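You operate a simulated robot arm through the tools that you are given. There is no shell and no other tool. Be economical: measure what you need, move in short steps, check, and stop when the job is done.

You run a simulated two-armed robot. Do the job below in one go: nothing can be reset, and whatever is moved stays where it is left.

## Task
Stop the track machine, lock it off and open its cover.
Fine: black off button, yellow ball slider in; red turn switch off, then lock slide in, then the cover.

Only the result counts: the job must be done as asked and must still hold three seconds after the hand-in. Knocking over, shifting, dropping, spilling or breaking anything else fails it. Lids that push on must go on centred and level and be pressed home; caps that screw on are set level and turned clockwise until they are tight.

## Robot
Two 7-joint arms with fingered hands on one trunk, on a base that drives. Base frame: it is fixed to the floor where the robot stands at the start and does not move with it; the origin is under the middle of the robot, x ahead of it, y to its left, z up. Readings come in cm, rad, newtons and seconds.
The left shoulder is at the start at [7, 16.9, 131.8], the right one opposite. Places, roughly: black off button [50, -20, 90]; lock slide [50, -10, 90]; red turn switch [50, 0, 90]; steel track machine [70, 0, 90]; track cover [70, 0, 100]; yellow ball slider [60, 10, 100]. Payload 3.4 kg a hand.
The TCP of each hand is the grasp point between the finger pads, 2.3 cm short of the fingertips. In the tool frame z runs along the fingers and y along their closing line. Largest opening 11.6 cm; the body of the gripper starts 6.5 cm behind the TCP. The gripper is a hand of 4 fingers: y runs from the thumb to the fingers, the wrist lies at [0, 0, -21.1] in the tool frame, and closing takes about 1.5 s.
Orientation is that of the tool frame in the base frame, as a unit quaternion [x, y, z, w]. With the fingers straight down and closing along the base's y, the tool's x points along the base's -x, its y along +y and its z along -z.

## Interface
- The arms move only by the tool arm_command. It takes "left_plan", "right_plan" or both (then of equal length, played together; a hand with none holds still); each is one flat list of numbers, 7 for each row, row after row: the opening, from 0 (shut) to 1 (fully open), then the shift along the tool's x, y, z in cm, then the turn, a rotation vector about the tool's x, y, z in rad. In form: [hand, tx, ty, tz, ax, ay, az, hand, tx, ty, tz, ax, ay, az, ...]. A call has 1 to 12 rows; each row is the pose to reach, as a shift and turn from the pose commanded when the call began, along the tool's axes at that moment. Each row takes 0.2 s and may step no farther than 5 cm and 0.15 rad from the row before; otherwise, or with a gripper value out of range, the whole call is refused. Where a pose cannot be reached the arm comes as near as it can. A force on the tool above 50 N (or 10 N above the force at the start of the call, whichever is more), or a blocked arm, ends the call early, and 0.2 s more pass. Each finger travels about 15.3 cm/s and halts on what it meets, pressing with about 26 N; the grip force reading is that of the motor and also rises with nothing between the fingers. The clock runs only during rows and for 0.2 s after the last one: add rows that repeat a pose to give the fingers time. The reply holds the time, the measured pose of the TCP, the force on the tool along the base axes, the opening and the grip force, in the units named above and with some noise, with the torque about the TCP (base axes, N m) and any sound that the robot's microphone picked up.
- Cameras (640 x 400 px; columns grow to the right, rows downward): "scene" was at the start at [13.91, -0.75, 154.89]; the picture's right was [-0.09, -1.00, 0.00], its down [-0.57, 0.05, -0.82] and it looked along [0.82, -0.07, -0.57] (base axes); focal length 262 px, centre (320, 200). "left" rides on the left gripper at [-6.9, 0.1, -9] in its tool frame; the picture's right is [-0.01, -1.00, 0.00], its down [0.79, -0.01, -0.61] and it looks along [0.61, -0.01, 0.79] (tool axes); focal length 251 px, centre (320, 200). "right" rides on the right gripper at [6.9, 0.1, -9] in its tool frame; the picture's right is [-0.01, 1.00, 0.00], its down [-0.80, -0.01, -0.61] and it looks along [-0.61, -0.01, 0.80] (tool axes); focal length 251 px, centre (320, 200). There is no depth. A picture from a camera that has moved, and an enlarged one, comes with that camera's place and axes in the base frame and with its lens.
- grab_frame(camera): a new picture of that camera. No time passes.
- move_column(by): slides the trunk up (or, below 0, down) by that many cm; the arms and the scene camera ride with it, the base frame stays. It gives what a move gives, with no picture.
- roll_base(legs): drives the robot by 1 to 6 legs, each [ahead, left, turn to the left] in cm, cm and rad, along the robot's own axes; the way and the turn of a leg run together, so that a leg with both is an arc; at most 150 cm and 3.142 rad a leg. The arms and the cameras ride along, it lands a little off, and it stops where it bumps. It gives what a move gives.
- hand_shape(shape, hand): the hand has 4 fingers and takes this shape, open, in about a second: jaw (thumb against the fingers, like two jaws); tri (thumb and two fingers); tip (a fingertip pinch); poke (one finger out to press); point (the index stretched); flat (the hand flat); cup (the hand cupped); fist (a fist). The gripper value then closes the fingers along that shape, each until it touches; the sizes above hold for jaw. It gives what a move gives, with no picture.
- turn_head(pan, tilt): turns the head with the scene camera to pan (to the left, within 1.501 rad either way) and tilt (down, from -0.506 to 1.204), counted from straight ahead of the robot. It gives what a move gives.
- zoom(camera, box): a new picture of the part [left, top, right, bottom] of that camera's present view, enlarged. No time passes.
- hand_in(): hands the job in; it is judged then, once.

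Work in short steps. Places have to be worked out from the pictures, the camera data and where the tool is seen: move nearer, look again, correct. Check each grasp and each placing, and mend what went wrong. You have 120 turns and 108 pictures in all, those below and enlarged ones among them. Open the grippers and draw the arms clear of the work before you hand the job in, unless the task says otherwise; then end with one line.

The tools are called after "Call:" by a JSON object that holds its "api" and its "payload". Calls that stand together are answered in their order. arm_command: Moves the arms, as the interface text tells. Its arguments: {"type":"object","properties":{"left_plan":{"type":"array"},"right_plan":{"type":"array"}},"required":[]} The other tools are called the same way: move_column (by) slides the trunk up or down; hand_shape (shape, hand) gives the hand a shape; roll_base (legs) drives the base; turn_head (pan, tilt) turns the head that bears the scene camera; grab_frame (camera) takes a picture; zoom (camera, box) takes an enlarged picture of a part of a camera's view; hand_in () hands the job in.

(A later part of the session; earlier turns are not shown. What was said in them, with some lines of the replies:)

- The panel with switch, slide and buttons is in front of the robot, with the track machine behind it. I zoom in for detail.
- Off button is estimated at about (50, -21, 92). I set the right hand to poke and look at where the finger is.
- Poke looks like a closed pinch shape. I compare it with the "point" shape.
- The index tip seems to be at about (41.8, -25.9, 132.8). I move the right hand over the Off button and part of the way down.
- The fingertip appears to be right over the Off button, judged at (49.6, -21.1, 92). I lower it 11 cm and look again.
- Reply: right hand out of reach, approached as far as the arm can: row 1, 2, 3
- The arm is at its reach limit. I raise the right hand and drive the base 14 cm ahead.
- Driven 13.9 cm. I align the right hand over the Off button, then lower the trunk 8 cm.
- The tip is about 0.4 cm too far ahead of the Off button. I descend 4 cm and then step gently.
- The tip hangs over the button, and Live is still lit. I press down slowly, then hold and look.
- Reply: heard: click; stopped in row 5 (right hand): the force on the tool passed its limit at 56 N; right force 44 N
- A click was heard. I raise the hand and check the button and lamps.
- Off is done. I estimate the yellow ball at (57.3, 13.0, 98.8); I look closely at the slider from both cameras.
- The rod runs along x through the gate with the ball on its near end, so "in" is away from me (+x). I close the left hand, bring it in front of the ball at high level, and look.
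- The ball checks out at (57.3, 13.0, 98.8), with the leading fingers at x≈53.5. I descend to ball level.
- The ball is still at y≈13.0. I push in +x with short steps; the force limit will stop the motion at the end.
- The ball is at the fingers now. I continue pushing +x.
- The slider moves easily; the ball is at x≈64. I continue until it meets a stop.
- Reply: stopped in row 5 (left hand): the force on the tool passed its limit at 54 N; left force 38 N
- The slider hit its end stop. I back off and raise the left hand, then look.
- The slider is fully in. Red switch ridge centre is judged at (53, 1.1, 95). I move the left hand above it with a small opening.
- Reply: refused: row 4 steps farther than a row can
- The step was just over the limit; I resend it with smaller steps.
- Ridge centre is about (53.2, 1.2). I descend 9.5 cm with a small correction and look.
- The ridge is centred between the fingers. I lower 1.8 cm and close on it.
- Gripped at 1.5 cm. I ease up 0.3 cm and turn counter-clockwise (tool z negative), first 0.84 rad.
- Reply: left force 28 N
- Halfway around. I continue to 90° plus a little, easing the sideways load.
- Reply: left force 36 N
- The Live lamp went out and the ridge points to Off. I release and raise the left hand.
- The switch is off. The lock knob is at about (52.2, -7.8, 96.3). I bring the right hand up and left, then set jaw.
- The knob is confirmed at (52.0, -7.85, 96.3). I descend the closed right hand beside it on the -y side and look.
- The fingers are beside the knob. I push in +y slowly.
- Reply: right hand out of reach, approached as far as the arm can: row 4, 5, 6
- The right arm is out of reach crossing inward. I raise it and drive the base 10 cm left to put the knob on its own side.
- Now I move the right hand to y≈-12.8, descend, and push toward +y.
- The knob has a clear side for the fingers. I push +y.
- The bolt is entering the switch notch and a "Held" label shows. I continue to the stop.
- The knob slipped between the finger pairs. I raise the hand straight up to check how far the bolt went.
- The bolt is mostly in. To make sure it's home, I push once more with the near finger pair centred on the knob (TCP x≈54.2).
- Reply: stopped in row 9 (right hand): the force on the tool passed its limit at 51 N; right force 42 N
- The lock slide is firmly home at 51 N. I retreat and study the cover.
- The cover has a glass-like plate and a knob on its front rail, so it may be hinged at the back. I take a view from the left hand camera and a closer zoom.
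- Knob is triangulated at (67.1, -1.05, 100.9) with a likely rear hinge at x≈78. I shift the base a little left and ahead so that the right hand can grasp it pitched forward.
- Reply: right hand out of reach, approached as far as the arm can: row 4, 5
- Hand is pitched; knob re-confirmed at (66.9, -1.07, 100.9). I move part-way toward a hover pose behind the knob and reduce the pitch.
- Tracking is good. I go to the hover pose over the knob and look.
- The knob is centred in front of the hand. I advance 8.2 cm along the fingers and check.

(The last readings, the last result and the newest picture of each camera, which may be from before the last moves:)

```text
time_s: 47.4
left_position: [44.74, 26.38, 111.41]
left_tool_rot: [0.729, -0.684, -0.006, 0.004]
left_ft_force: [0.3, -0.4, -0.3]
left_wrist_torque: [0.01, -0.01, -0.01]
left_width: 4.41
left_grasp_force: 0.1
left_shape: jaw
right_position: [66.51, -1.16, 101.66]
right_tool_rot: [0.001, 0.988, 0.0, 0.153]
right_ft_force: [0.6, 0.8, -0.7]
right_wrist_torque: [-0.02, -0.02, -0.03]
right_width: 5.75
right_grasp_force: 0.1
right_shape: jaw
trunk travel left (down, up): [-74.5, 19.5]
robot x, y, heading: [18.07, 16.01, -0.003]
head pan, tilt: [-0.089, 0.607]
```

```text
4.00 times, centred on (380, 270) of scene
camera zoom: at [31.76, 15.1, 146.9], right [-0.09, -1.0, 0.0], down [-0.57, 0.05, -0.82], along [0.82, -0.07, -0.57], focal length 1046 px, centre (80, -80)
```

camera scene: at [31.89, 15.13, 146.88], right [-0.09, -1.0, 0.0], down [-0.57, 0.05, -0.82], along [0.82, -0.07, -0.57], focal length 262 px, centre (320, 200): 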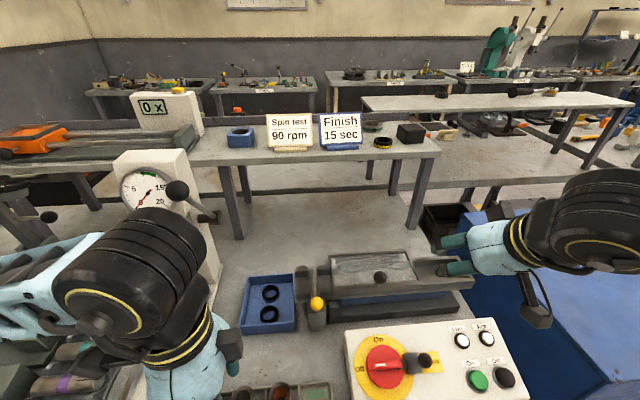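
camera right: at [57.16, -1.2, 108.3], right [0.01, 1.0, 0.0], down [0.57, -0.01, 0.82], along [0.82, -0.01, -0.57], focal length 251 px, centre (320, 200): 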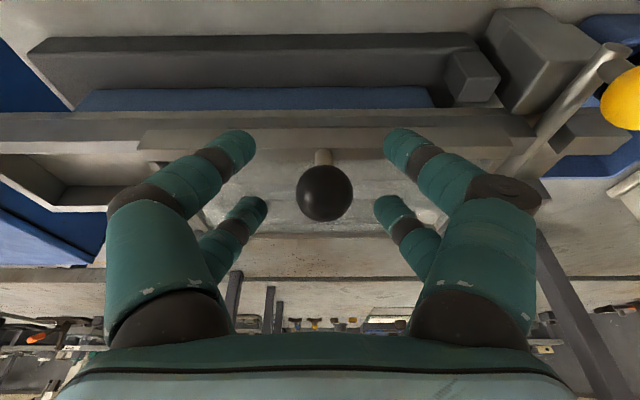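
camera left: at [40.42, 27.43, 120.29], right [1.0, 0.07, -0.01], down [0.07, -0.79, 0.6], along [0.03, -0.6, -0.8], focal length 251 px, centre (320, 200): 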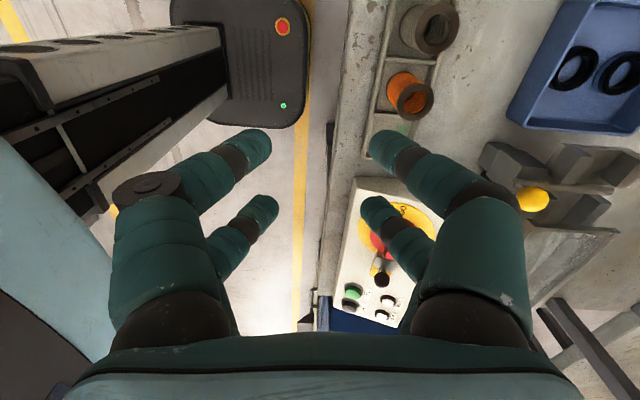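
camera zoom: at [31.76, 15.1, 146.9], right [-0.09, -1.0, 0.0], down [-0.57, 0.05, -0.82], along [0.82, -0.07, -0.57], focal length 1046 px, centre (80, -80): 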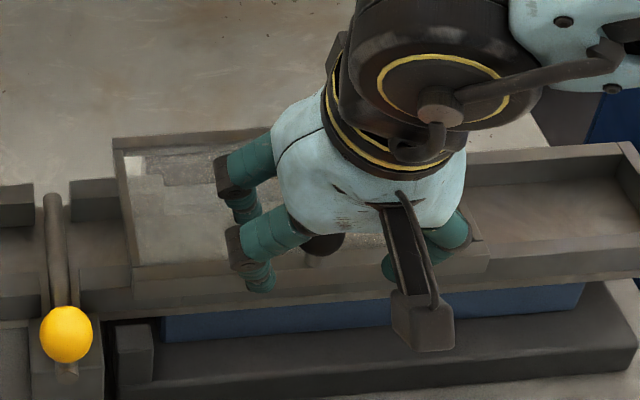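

The ball lies between the two finger pairs. I centre by 0.4 cm and close gently.

Call:
{"api": "arm_command", "payload": {"right_plan": [0.5, -0.4, 0.1, 0, 0, 0, 0, 0.3, -0.4, 0.1, 0, 0, 0, 0, 0.1, -0.4, 0.1, 0, 0, 0, 0, 0, -0.4, 0.1, 0, 0, 0, 0, 0, -0.4, 0.1, 0, 0, 0, 0, 0, -0.4, 0.1, 0, 0, 0, 0]}}

Call:
{"api": "grab_frame", "payload": {"camera": "right"}}

```text
time_s: 48.8
left_position: [44.6, 26.54, 111.32]
left_tool_rot: [0.73, -0.684, -0.006, 0.004]
left_ft_force: [-0.2, 0.4, -0.2]
left_wrist_torque: [0.01, -0.02, -0.01]
left_width: 4.38
left_grasp_force: 0.1
left_shape: jaw
right_position: [67.01, -1.01, 101.94]
right_tool_rot: [0.001, 0.988, -0.002, 0.153]
right_ft_force: [-0.7, 0.9, -0.5]
right_wrist_torque: [0.0, 0.0, 0.01]
right_width: 0.0
right_grasp_force: 26.0
right_shape: jaw
trunk travel left (down, up): [-74.5, 19.5]
robot x, y, heading: [17.9, 15.85, -0.001]
head pan, tilt: [-0.089, 0.607]
```

```text
40 pictures are left
camera right: at [57.58, -1.07, 108.45], right [0.01, 1.0, 0.0], down [0.57, -0.01, 0.82], along [0.82, -0.01, -0.57], focal length 251 px, centre (320, 200)
```

right: 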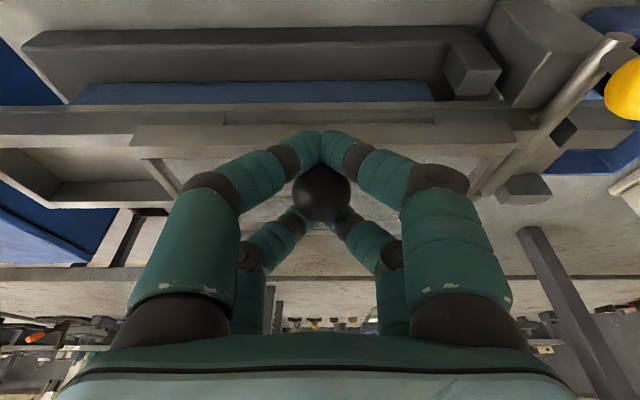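

The fingers closed around rather than on the ball. I open, shift so that the far pair straddles the ball, and close again.

Call:
{"api": "arm_command", "payload": {"right_plan": [0.25, 0, 0, 0, 0, 0, 0, 0.5, 0, 0, 0, 0, 0, 0, 0.5, 1, 0, 0, 0, 0, 0, 0.5, 2.1, 0, 0.2, 0, 0, 0, 0.3, 2.1, 0, 0.2, 0, 0, 0, 0.1, 2.1, 0, 0.2, 0, 0, 0, 0, 2.1, 0, 0.2, 0, 0, 0, 0, 2.1, 0, 0.2, 0, 0, 0, 0, 2.1, 0, 0.2, 0, 0, 0]}}

Call:
{"api": "grab_frame", "payload": {"camera": "right"}}

Call:
{"api": "zoom", "payload": {"camera": "scene", "box": [300, 220, 460, 320]}}

```text
time_s: 50.8
left_position: [44.9, 26.45, 111.35]
left_tool_rot: [0.729, -0.684, -0.006, 0.003]
left_ft_force: [-0.6, 1.0, -0.8]
left_wrist_torque: [-0.01, -0.03, 0.0]
left_width: 4.39
left_grasp_force: 0.1
left_shape: jaw
right_position: [65.15, -1.13, 101.13]
right_tool_rot: [0.001, 0.988, -0.002, 0.153]
right_ft_force: [2.2, 1.6, -1.4]
right_wrist_torque: [0.0, 0.03, 0.03]
right_width: 0.0
right_grasp_force: 25.8
right_shape: jaw
trunk travel left (down, up): [-74.5, 19.5]
robot x, y, heading: [17.83, 15.88, 0.002]
head pan, tilt: [-0.089, 0.607]
```

```text
39 pictures are left
camera right: at [55.74, -1.1, 107.6], right [0.01, 1.0, 0.0], down [0.58, -0.01, 0.82], along [0.82, -0.01, -0.58], focal length 251 px, centre (320, 200)
```

right: 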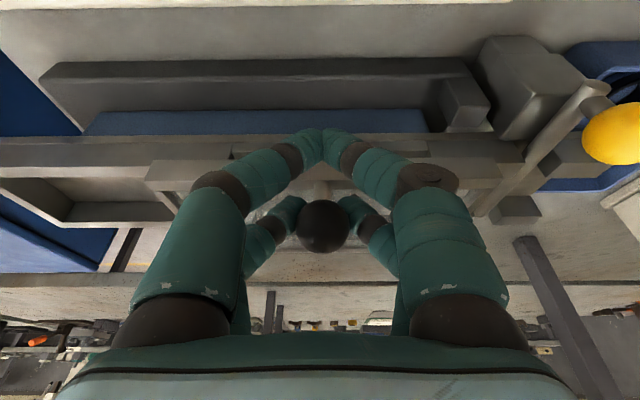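

```text
4.00 times, centred on (380, 270) of scene
camera zoom: at [31.93, 15.15, 146.88], right [-0.09, -1.0, 0.0], down [-0.57, 0.05, -0.82], along [0.82, -0.07, -0.57], focal length 1046 px, centre (80, -80)
```

zoom: 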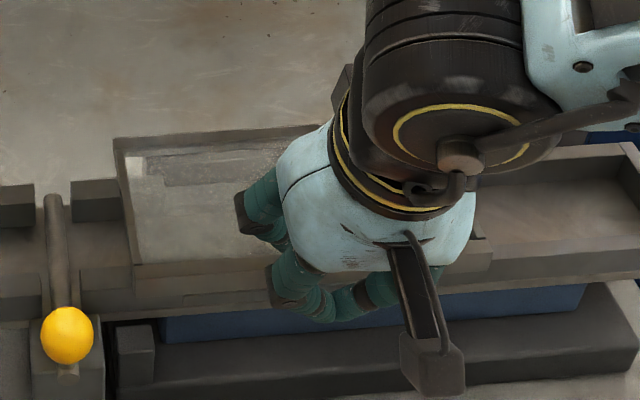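

The far pair now grips the ball. I test by lifting about 1.5 cm along a rear-hinge arc.

Call:
{"api": "arm_command", "payload": {"right_plan": [0, -0.28, 0, -0.44, 0, 0, 0, 0, -0.55, 0, -0.87, 0, 0, 0, 0, -0.83, 0, -1.31, 0, 0, 0]}}

Call:
{"api": "zoom", "payload": {"camera": "scene", "box": [300, 220, 460, 320]}}

Call:
{"api": "grab_frame", "payload": {"camera": "right"}}

```text
time_s: 51.6
left_position: [45.02, 26.43, 111.28]
left_tool_rot: [0.73, -0.684, -0.007, 0.005]
left_ft_force: [1.0, -0.1, 0.9]
left_wrist_torque: [-0.02, 0.0, 0.0]
left_width: 4.39
left_grasp_force: 0.1
left_shape: jaw
right_position: [65.64, -1.05, 102.46]
right_tool_rot: [0.002, 0.988, -0.002, 0.152]
right_ft_force: [5.4, 1.0, -3.4]
right_wrist_torque: [0.0, 0.16, -0.02]
right_width: 0.0
right_grasp_force: 26.0
right_shape: jaw
trunk travel left (down, up): [-74.5, 19.5]
robot x, y, heading: [18.03, 16.2, 0.003]
head pan, tilt: [-0.089, 0.607]
```

```text
4.00 times, centred on (380, 270) of scene
camera zoom: at [32.05, 15.13, 146.87], right [-0.09, -1.0, 0.0], down [-0.57, 0.05, -0.82], along [0.82, -0.07, -0.57], focal length 1046 px, centre (80, -80)
```

zoom: 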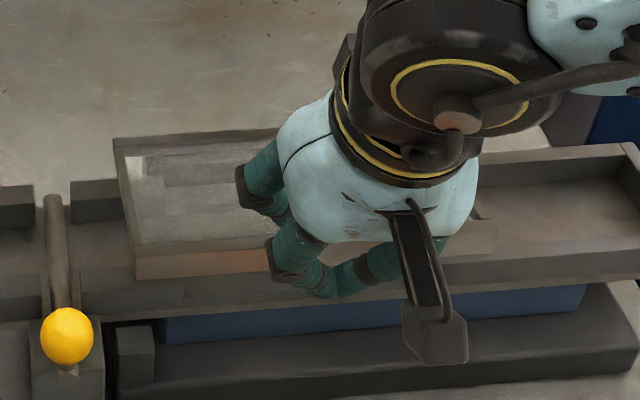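

```text
36 pictures are left
camera right: at [56.25, -1.09, 109.06], right [0.01, 1.0, 0.0], down [0.58, -0.01, 0.82], along [0.82, -0.01, -0.58], focal length 251 px, centre (320, 200)
```

right: 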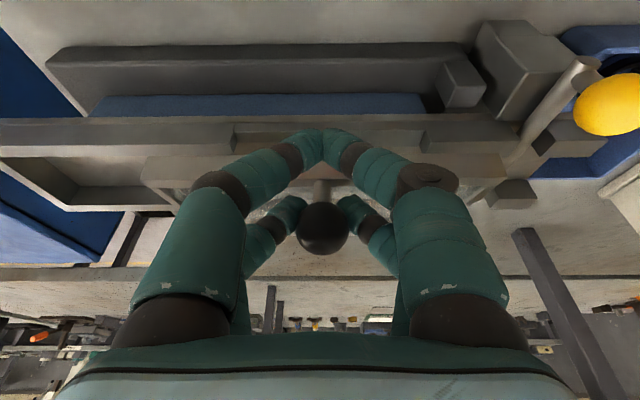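

The cover's front rail lifts: it's hinged at the rear. I continue along the arc to about 35°.

Call:
{"api": "arm_command", "payload": {"right_plan": [0, -0.7, 0, -0.75, 0, 0, 0, 0, -1.35, 0, -1.46, 0, 0, 0, 0, -2.05, 0, -2.0, 0, 0, 0, 0, -2.73, 0, -2.47, 0, 0, 0, 0, -3.5, 0, -2.9, 0, 0, 0, 0, -4.22, 0, -3.26, 0, 0, 0]}}

Call:
{"api": "zoom", "payload": {"camera": "scene", "box": [280, 200, 460, 320]}}

Call:
{"api": "grab_frame", "payload": {"camera": "right"}}

```text
time_s: 53.0
left_position: [45.08, 26.42, 111.26]
left_tool_rot: [0.729, -0.684, -0.007, 0.005]
left_ft_force: [-0.6, -0.2, -0.3]
left_wrist_torque: [-0.02, 0.0, 0.0]
left_width: 4.39
left_grasp_force: 0.0
left_shape: jaw
right_position: [68.79, -0.98, 106.93]
right_tool_rot: [0.001, 0.989, -0.001, 0.15]
right_ft_force: [6.2, 0.9, -11.5]
right_wrist_torque: [0.02, 0.27, 0.03]
right_width: 0.0
right_grasp_force: 26.1
right_shape: jaw
trunk travel left (down, up): [-74.5, 19.5]
robot x, y, heading: [17.85, 15.64, -0.006]
head pan, tilt: [-0.089, 0.607]
```

```text
3.33 times, centred on (370, 260) of scene
camera zoom: at [32.2, 15.11, 146.85], right [-0.09, -1.0, 0.0], down [-0.57, 0.05, -0.82], along [0.82, -0.07, -0.57], focal length 872 px, centre (153, 0)
```

zoom: 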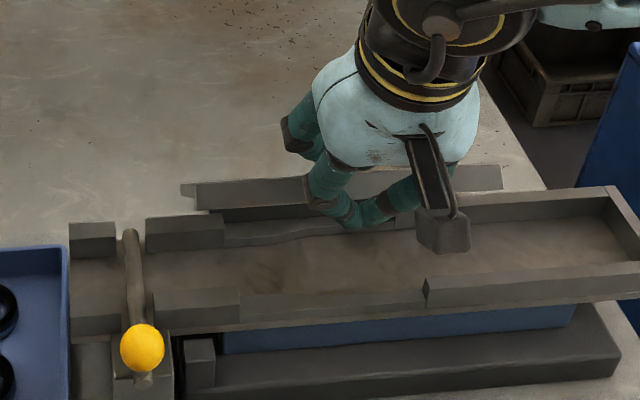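

```text
34 pictures are left
camera right: at [59.43, -1.09, 113.42], right [0.01, 1.0, 0.0], down [0.58, -0.01, 0.82], along [0.82, -0.01, -0.58], focal length 251 px, centre (320, 200)
```

right: 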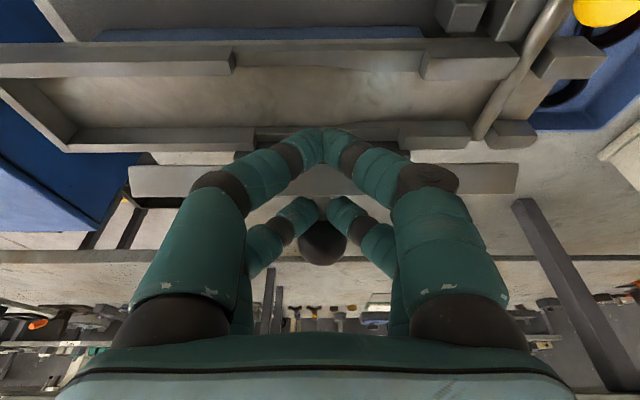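

The cover is already at about 40°. I continue mostly +x while pitching the hand further forward for reach.

Call:
{"api": "arm_command", "payload": {"right_plan": [0, -0.9, 0, -0.35, 0, -0.06, 0, 0, -1.8, 0, -0.6, 0, -0.12, 0, 0, -2.7, 0, -0.7, 0, -0.18, 0, 0, -3.6, 0, -0.6, 0, -0.24, 0, 0, -4.5, 0, -0.45, 0, -0.3, 0, 0, -5.3, 0, -0.24, 0, -0.36, 0]}}

Call:
{"api": "zoom", "payload": {"camera": "scene", "box": [280, 170, 460, 320]}}

Call:
{"api": "grab_frame", "payload": {"camera": "right"}}

```text
time_s: 54.4
left_position: [44.83, 26.4, 111.33]
left_tool_rot: [0.729, -0.684, -0.006, 0.004]
left_ft_force: [0.6, -1.0, 0.1]
left_wrist_torque: [0.03, 0.01, 0.0]
left_width: 4.4
left_grasp_force: 0.0
left_shape: jaw
right_position: [73.69, -1.12, 109.04]
right_tool_rot: [-0.001, 0.946, -0.001, 0.324]
right_ft_force: [-0.6, -0.4, 0.2]
right_wrist_torque: [-0.01, -0.01, 0.01]
right_width: 0.0
right_grasp_force: 26.2
right_shape: jaw
trunk travel left (down, up): [-74.5, 19.5]
robot x, y, heading: [17.72, 15.77, 0.004]
head pan, tilt: [-0.089, 0.607]
```

```text
2.67 times, centred on (370, 245) of scene
camera zoom: at [31.86, 15.14, 146.89], right [-0.09, -1.0, 0.0], down [-0.57, 0.05, -0.82], along [0.82, -0.07, -0.57], focal length 698 px, centre (187, 80)
```

zoom: 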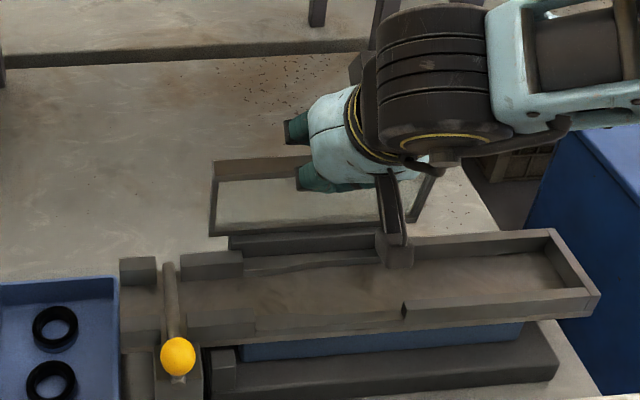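

```text
32 pictures are left
camera right: at [62.62, -1.12, 111.82], right [0.01, 1.0, 0.0], down [0.25, 0.0, 0.97], along [0.97, -0.01, -0.25], focal length 251 px, centre (320, 200)
```

right: 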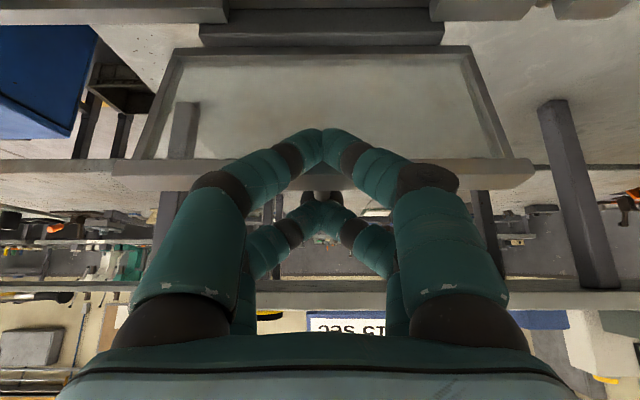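

The cover is at roughly 75–80° and carries no load. I push the hand a further 4 cm in +x to bring it past upright.

Call:
{"api": "arm_command", "payload": {"right_plan": [0, -0.8, 0, 0.6, 0, 0, 0, 0, -1.6, 0, 1.2, 0, 0, 0, 0, -2.4, 0, 1.85, 0, 0, 0, 0, -3.2, 0, 2.45, 0, 0, 0]}}

Call:
{"api": "zoom", "payload": {"camera": "scene", "box": [280, 170, 460, 320]}}

Call:
{"api": "grab_frame", "payload": {"camera": "right"}}

```text
time_s: 55.4
left_position: [44.66, 26.42, 111.21]
left_tool_rot: [0.73, -0.684, -0.006, 0.004]
left_ft_force: [-0.5, -0.1, 0.9]
left_wrist_torque: [0.0, 0.05, 0.0]
left_width: 4.41
left_grasp_force: 0.1
left_shape: jaw
right_position: [77.74, -1.1, 109.01]
right_tool_rot: [0.0, 0.945, -0.001, 0.328]
right_ft_force: [0.1, -0.5, -0.6]
right_wrist_torque: [0.02, -0.01, 0.0]
right_width: 0.01
right_grasp_force: 26.0
right_shape: jaw
trunk travel left (down, up): [-74.5, 19.5]
robot x, y, heading: [17.9, 15.83, -0.0]
head pan, tilt: [-0.089, 0.607]
```

```text
2.67 times, centred on (370, 245) of scene
camera zoom: at [31.87, 15.13, 146.89], right [-0.09, -1.0, 0.0], down [-0.57, 0.05, -0.82], along [0.82, -0.07, -0.57], focal length 698 px, centre (187, 80)
```

zoom: 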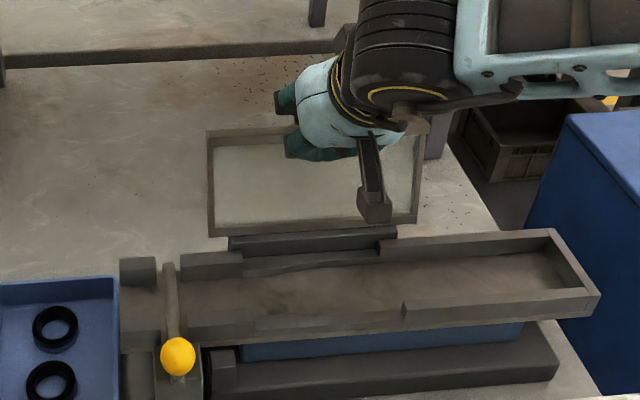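

```text
30 pictures are left
camera right: at [66.57, -1.07, 111.73], right [0.01, 1.0, 0.0], down [0.25, -0.01, 0.97], along [0.97, -0.01, -0.25], focal length 251 px, centre (320, 200)
```

right: 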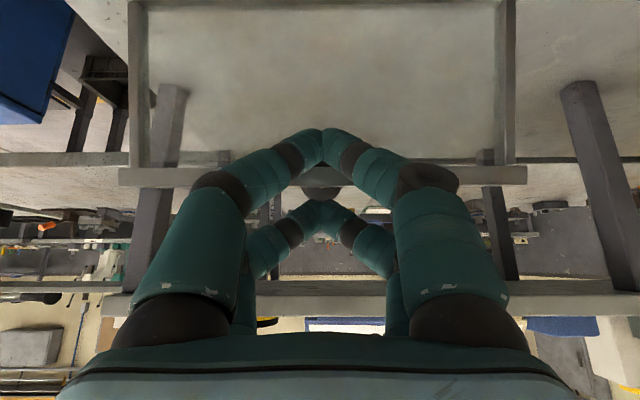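

The rail is at about (80.4, 106.8), past the hinge at x≈77. I push further to its open stop.

Call:
{"api": "arm_command", "payload": {"right_plan": [0, -0.75, 0, 0.7, 0, 0, 0, 0, -1.5, 0, 1.4, 0, 0, 0, 0, -2.1, 0, 2.2, 0, 0, 0, 0, -2.7, 0, 3, 0, 0, 0]}}

Call:
{"api": "zoom", "payload": {"camera": "scene", "box": [280, 170, 460, 320]}}

Call:
{"api": "grab_frame", "payload": {"camera": "right"}}

```text
time_s: 56.2
left_position: [43.79, 26.4, 111.61]
left_tool_rot: [0.729, -0.685, -0.003, 0.0]
left_ft_force: [-0.5, -0.6, 0.2]
left_wrist_torque: [0.02, 0.05, 0.01]
left_width: 4.38
left_grasp_force: 0.2
left_shape: jaw
right_position: [78.67, -0.98, 108.74]
right_tool_rot: [0.001, 0.946, -0.002, 0.323]
right_ft_force: [-33.0, 1.4, 7.2]
right_wrist_torque: [0.1, 0.88, 0.15]
right_width: 0.0
right_grasp_force: 25.8
right_shape: jaw
trunk travel left (down, up): [-74.5, 19.5]
robot x, y, heading: [17.86, 15.77, -0.005]
head pan, tilt: [-0.089, 0.607]
stopped in row 3 (right hand): the force on the tool passed its limit at 56 N (the readings are from after the stop); the commanded pose is now the measured one
```

```text
2.67 times, centred on (370, 245) of scene
camera zoom: at [30.46, 15.15, 147.06], right [-0.09, -1.0, 0.0], down [-0.56, 0.05, -0.83], along [0.82, -0.08, -0.56], focal length 698 px, centre (187, 80)
```

zoom: 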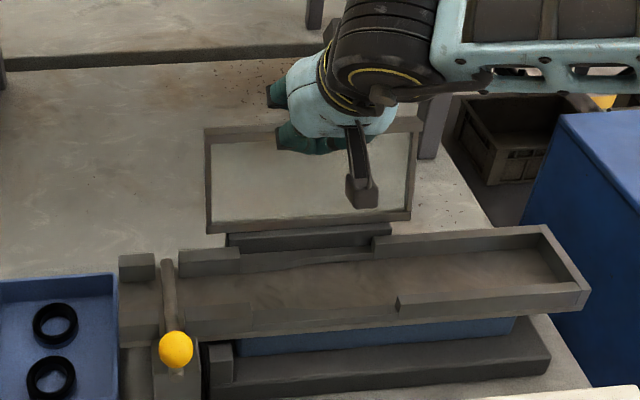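

```text
28 pictures are left
camera right: at [67.48, -0.95, 111.61], right [0.01, 1.0, 0.0], down [0.26, -0.01, 0.97], along [0.97, -0.01, -0.26], focal length 251 px, centre (320, 200)
```

right: 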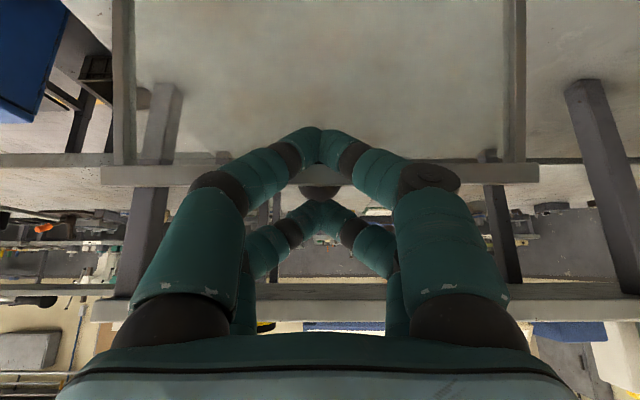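

The cover hit its open stop beyond upright. I raise the hand straight up clear of the rail and knob.

Call:
{"api": "arm_command", "payload": {"right_plan": [0, -0.9, 0, -1.2, 0, 0, 0, 0, -1.85, 0, -2.4, 0, 0, 0, 0, -3.7, 0, -4.7, 0, 0, 0]}}

Call:
{"api": "grab_frame", "payload": {"camera": "right"}}

Call:
{"api": "zoom", "payload": {"camera": "scene", "box": [280, 170, 460, 320]}}

```text
time_s: 56.6
left_position: [44.14, 26.56, 111.41]
left_tool_rot: [0.729, -0.684, -0.004, 0.002]
left_ft_force: [-0.6, 0.8, 0.4]
left_wrist_torque: [0.0, -0.01, -0.02]
left_width: 4.36
left_grasp_force: 0.1
left_shape: jaw
right_position: [78.56, -1.05, 108.76]
right_tool_rot: [0.0, 0.95, -0.003, 0.312]
right_ft_force: [-16.2, 2.2, -4.8]
right_wrist_torque: [-0.03, 0.32, 0.06]
right_width: 0.01
right_grasp_force: 25.6
right_shape: jaw
trunk travel left (down, up): [-74.5, 19.5]
robot x, y, heading: [17.58, 15.97, -0.001]
head pan, tilt: [-0.089, 0.607]
stopped in row 1 (right hand): the force on the tool passed its limit at 56 N (the readings are from after the stop); the commanded pose is now the measured one
```

```text
27 pictures are left
camera right: at [67.55, -0.99, 111.91], right [0.01, 1.0, 0.0], down [0.28, 0.0, 0.96], along [0.96, -0.01, -0.28], focal length 251 px, centre (320, 200)
```

right: 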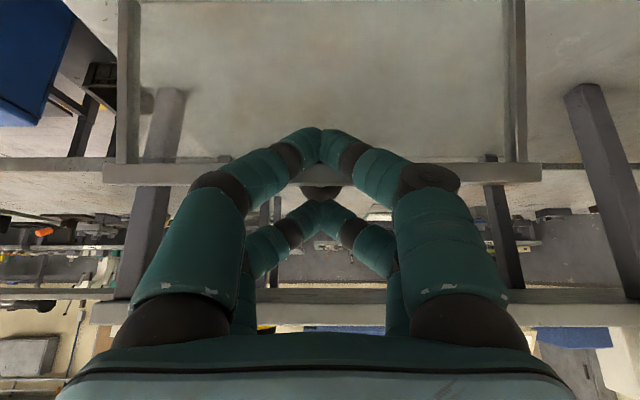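

```text
2.67 times, centred on (370, 245) of scene
camera zoom: at [31.01, 15.14, 146.96], right [-0.09, -1.0, 0.0], down [-0.56, 0.05, -0.82], along [0.82, -0.08, -0.57], focal length 698 px, centre (187, 80)
```

zoom: 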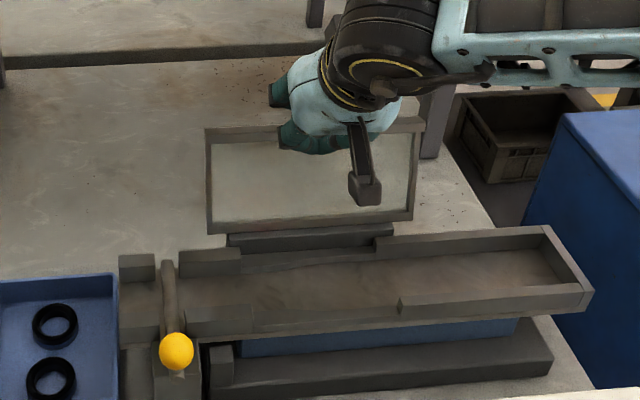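

There's still residual contact load. I relax 0.6 cm toward me first, then rise in small steps.

Call:
{"api": "arm_command", "payload": {"right_plan": [0, 0.25, 0, -0.2, 0, 0, 0, 0, 0.5, 0, -0.36, 0, 0, 0]}}

Call:
{"api": "arm_command", "payload": {"right_plan": [0, -0.3, 0, -0.4, 0, 0, 0, 0, -0.6, 0, -0.8, 0, 0, 0, 0, -0.9, 0, -1.2, 0, 0, 0, 0, -1.2, 0, -1.6, 0, 0, 0]}}

Call:
{"api": "zoom", "payload": {"camera": "right", "box": [220, 100, 420, 260]}}

```text
time_s: 57.2
left_position: [44.5, 26.3, 111.34]
left_tool_rot: [0.729, -0.685, -0.005, 0.003]
left_ft_force: [0.4, -0.3, 0.0]
left_wrist_torque: [0.0, 0.04, 0.01]
left_width: 4.36
left_grasp_force: 0.1
left_shape: jaw
right_position: [78.5, -1.0, 108.81]
right_tool_rot: [0.0, 0.949, -0.003, 0.314]
right_ft_force: [-4.0, 0.8, -2.3]
right_wrist_torque: [0.01, 0.08, 0.02]
right_width: 0.0
right_grasp_force: 25.7
right_shape: jaw
trunk travel left (down, up): [-74.5, 19.5]
robot x, y, heading: [17.45, 15.87, -0.004]
head pan, tilt: [-0.089, 0.607]
```

```text
time_s: 58.0
left_position: [44.6, 26.38, 111.33]
left_tool_rot: [0.729, -0.685, -0.006, 0.004]
left_ft_force: [-0.8, 0.8, -0.1]
left_wrist_torque: [-0.04, 0.01, 0.0]
left_width: 4.36
left_grasp_force: 0.1
left_shape: jaw
right_position: [78.16, -1.25, 109.38]
right_tool_rot: [0.0, 0.953, -0.005, 0.304]
right_ft_force: [-5.4, -0.9, -10.1]
right_wrist_torque: [-0.07, 0.12, 0.0]
right_width: 0.0
right_grasp_force: 25.9
right_shape: jaw
trunk travel left (down, up): [-74.5, 19.5]
robot x, y, heading: [17.84, 15.74, -0.004]
head pan, tilt: [-0.089, 0.607]
stopped in row 4 (right hand): the force on the tool passed its limit at 55 N (the readings are from after the stop); the commanded pose is now the measured one
```

```text
2.50 times, centred on (320, 180) of right
camera zoom: at [67.22, -1.13, 112.67], right [0.01, 1.0, -0.01], down [0.3, 0.0, 0.96], along [0.96, -0.01, -0.3], focal length 629 px, centre (320, 250)
```

zoom: 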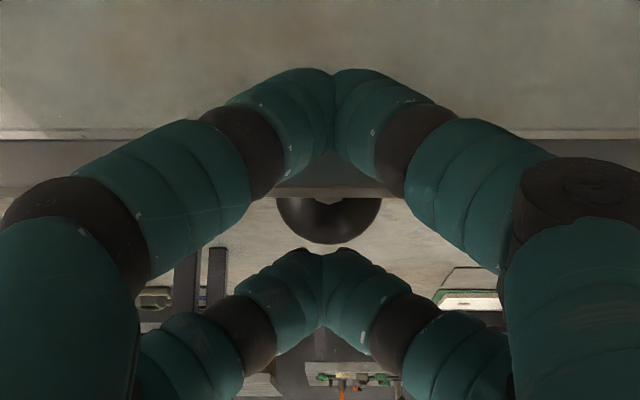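

The near fingertips sit inside the frame's recess under the rail, while the far tips pass above the knob. I back straight out in -x, watching that the cover stays.

Call:
{"api": "arm_command", "payload": {"right_plan": [0, 0.5, 0, -0.3, 0, 0, 0, 0, 1.0, 0, -0.7, 0, 0, 0, 0, 1.6, 0, -1.15, 0, 0, 0, 0, 2.4, 0, -1.75, 0, 0, 0]}}

Call:
{"api": "zoom", "payload": {"camera": "right", "box": [220, 100, 420, 260]}}

Call:
{"api": "zoom", "payload": {"camera": "scene", "box": [280, 170, 460, 320]}}

```text
time_s: 59.0
left_position: [44.65, 26.48, 111.25]
left_tool_rot: [0.729, -0.685, -0.006, 0.003]
left_ft_force: [0.2, -0.2, -0.2]
left_wrist_torque: [-0.01, 0.03, 0.04]
left_width: 4.39
left_grasp_force: 0.0
left_shape: jaw
right_position: [75.18, -1.04, 109.57]
right_tool_rot: [0.0, 0.952, -0.004, 0.305]
right_ft_force: [0.3, 0.9, 0.0]
right_wrist_torque: [0.0, 0.01, 0.0]
right_width: 0.0
right_grasp_force: 25.9
right_shape: jaw
trunk travel left (down, up): [-74.5, 19.5]
robot x, y, heading: [17.92, 15.85, -0.005]
head pan, tilt: [-0.089, 0.607]
```

```text
2.50 times, centred on (320, 180) of right
camera zoom: at [64.23, -1.08, 112.76], right [0.01, 1.0, 0.0], down [0.29, 0.0, 0.96], along [0.96, -0.01, -0.29], focal length 629 px, centre (320, 250)
```

zoom: 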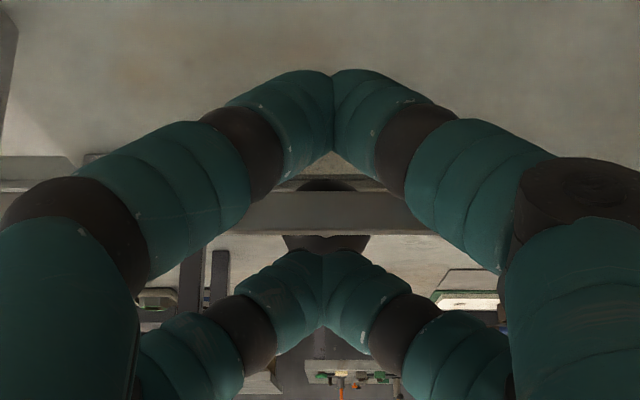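

```text
2.67 times, centred on (370, 245) of scene
camera zoom: at [31.6, 15.13, 146.9], right [-0.09, -1.0, 0.0], down [-0.57, 0.05, -0.82], along [0.82, -0.08, -0.57], focal length 698 px, centre (187, 80)
```

zoom: 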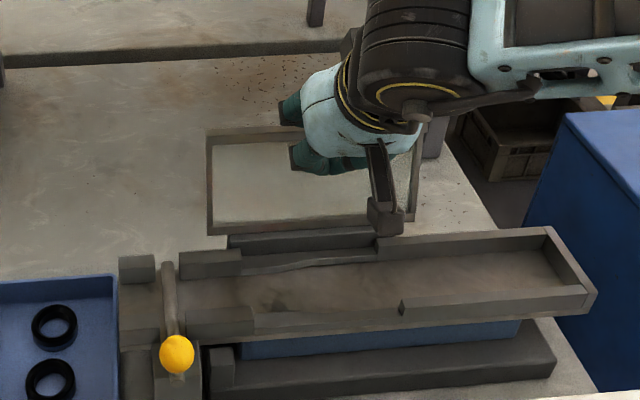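

Force is zero and the cover stays open. I retract up and back.

Call:
{"api": "arm_command", "payload": {"right_plan": [0, 1, 0, -2, 0, 0, 0, 0, 2.1, 0, -3.95, 0, 0, 0, 0, 3, -2, -7, 0, 0, 0, 0, 4, -5, -9, 0, 0, 0, 0, 4, -9, -10, 0, 0, 0]}}

Call:
{"api": "grab_frame", "payload": {"camera": "scene"}}

Call:
{"api": "zoom", "payload": {"camera": "scene", "box": [280, 170, 480, 330]}}

```text
time_s: 60.2
left_position: [44.65, 26.18, 111.31]
left_tool_rot: [0.729, -0.685, -0.007, 0.003]
left_ft_force: [-0.2, 0.6, 0.2]
left_wrist_torque: [0.05, 0.01, 0.0]
left_width: 4.37
left_grasp_force: 0.0
left_shape: jaw
right_position: [65.92, -10.29, 115.26]
right_tool_rot: [0.0, 0.952, -0.004, 0.307]
right_ft_force: [-0.5, -0.7, -0.3]
right_wrist_torque: [-0.01, -0.05, 0.01]
right_width: 0.01
right_grasp_force: 26.1
right_shape: jaw
trunk travel left (down, up): [-74.5, 19.5]
robot x, y, heading: [17.87, 15.78, -0.004]
head pan, tilt: [-0.089, 0.607]
```

```text
22 pictures are left
camera scene: at [31.55, 14.89, 146.9], right [-0.09, -1.0, 0.0], down [-0.57, 0.05, -0.82], along [0.82, -0.07, -0.57], focal length 262 px, centre (320, 200)
```

scene: 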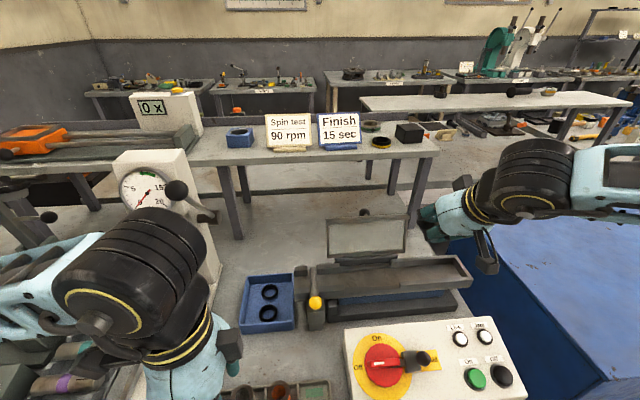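

```text
2.50 times, centred on (380, 250) of scene
camera zoom: at [31.55, 14.89, 146.9], right [-0.09, -1.0, 0.0], down [-0.57, 0.05, -0.82], along [0.82, -0.07, -0.57], focal length 654 px, centre (170, 75)
```

zoom: 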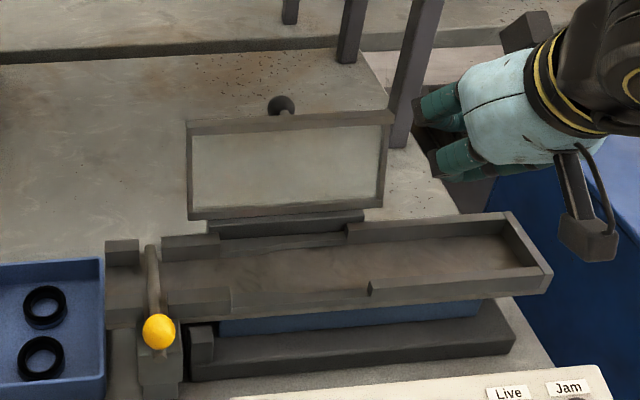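

The cover stands open on its own. I verify the panel and raise both arms with open hands.

Call:
{"api": "arm_command", "payload": {"left_plan": [0.4, 0, 0, -4, 0, 0, 0, 0.6, 0, 0, -8, 0, 0, 0, 0.8, 0, 0, -10, 0, 0, 0, 1, 0, 0, -10, 0, 0, 0, 1, 0, 0, -10, 0, 0, 0], "right_plan": [0, 0, 0, -4, 0, 0, 0, 0.2, 0, 0, -8, 0, 0, 0, 0.5, 0, 0, -10, 0, 0, 0, 1, 0, 0, -10, 0, 0, 0, 1, 0, 0, -10, 0, 0, 0]}}

Call:
{"api": "zoom", "payload": {"camera": "scene", "box": [280, 200, 540, 400]}}

Call:
{"api": "grab_frame", "payload": {"camera": "scene"}}

```text
time_s: 61.4
left_position: [44.76, 26.3, 121.32]
left_tool_rot: [0.729, -0.684, -0.006, 0.004]
left_ft_force: [-0.2, 0.3, 0.7]
left_wrist_torque: [0.0, 0.02, 0.02]
left_width: 11.59
left_grasp_force: 0.0
left_shape: jaw
right_position: [60.31, -10.04, 123.68]
right_tool_rot: [0.0, 0.952, -0.005, 0.307]
right_ft_force: [0.5, -0.5, -0.3]
right_wrist_torque: [-0.04, -0.01, 0.03]
right_width: 11.57
right_grasp_force: 0.0
right_shape: jaw
trunk travel left (down, up): [-74.5, 19.5]
robot x, y, heading: [17.64, 15.9, -0.0]
head pan, tilt: [-0.089, 0.607]
```

```text
2.00 times, centred on (410, 300) of scene
camera zoom: at [31.6, 15.08, 146.9], right [-0.09, -1.0, 0.0], down [-0.57, 0.05, -0.82], along [0.82, -0.08, -0.57], focal length 523 px, centre (140, 0)
```

zoom: 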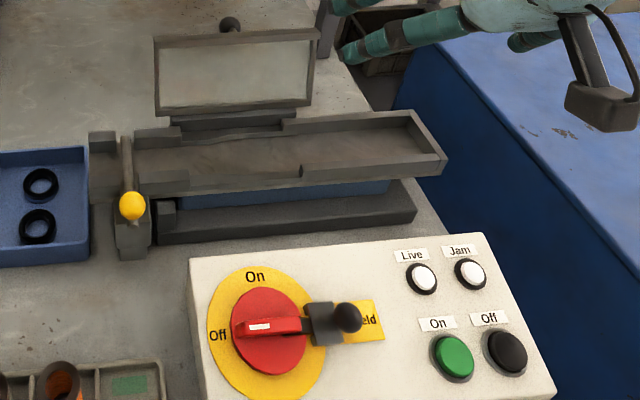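

```text
19 pictures are left
camera scene: at [31.6, 15.08, 146.9], right [-0.09, -1.0, 0.0], down [-0.57, 0.05, -0.82], along [0.82, -0.08, -0.57], focal length 262 px, centre (320, 200)
```

scene: 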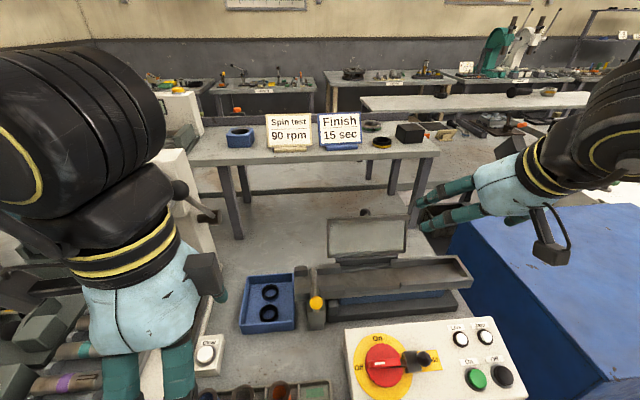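

Both arms are clear and the hands are open. The pictures show the Live lamp out, the switch on Off, the lock slide in, the ball slider in and the cover standing open, so I hand the job in.

Call:
{"api": "hand_in", "payload": {}}

```text
The job is handed in.
```

The track machine is stopped with the off button (I heard it click), its yellow ball slider is in, the red switch is off and locked by the slide, and the cover stands open on its own.
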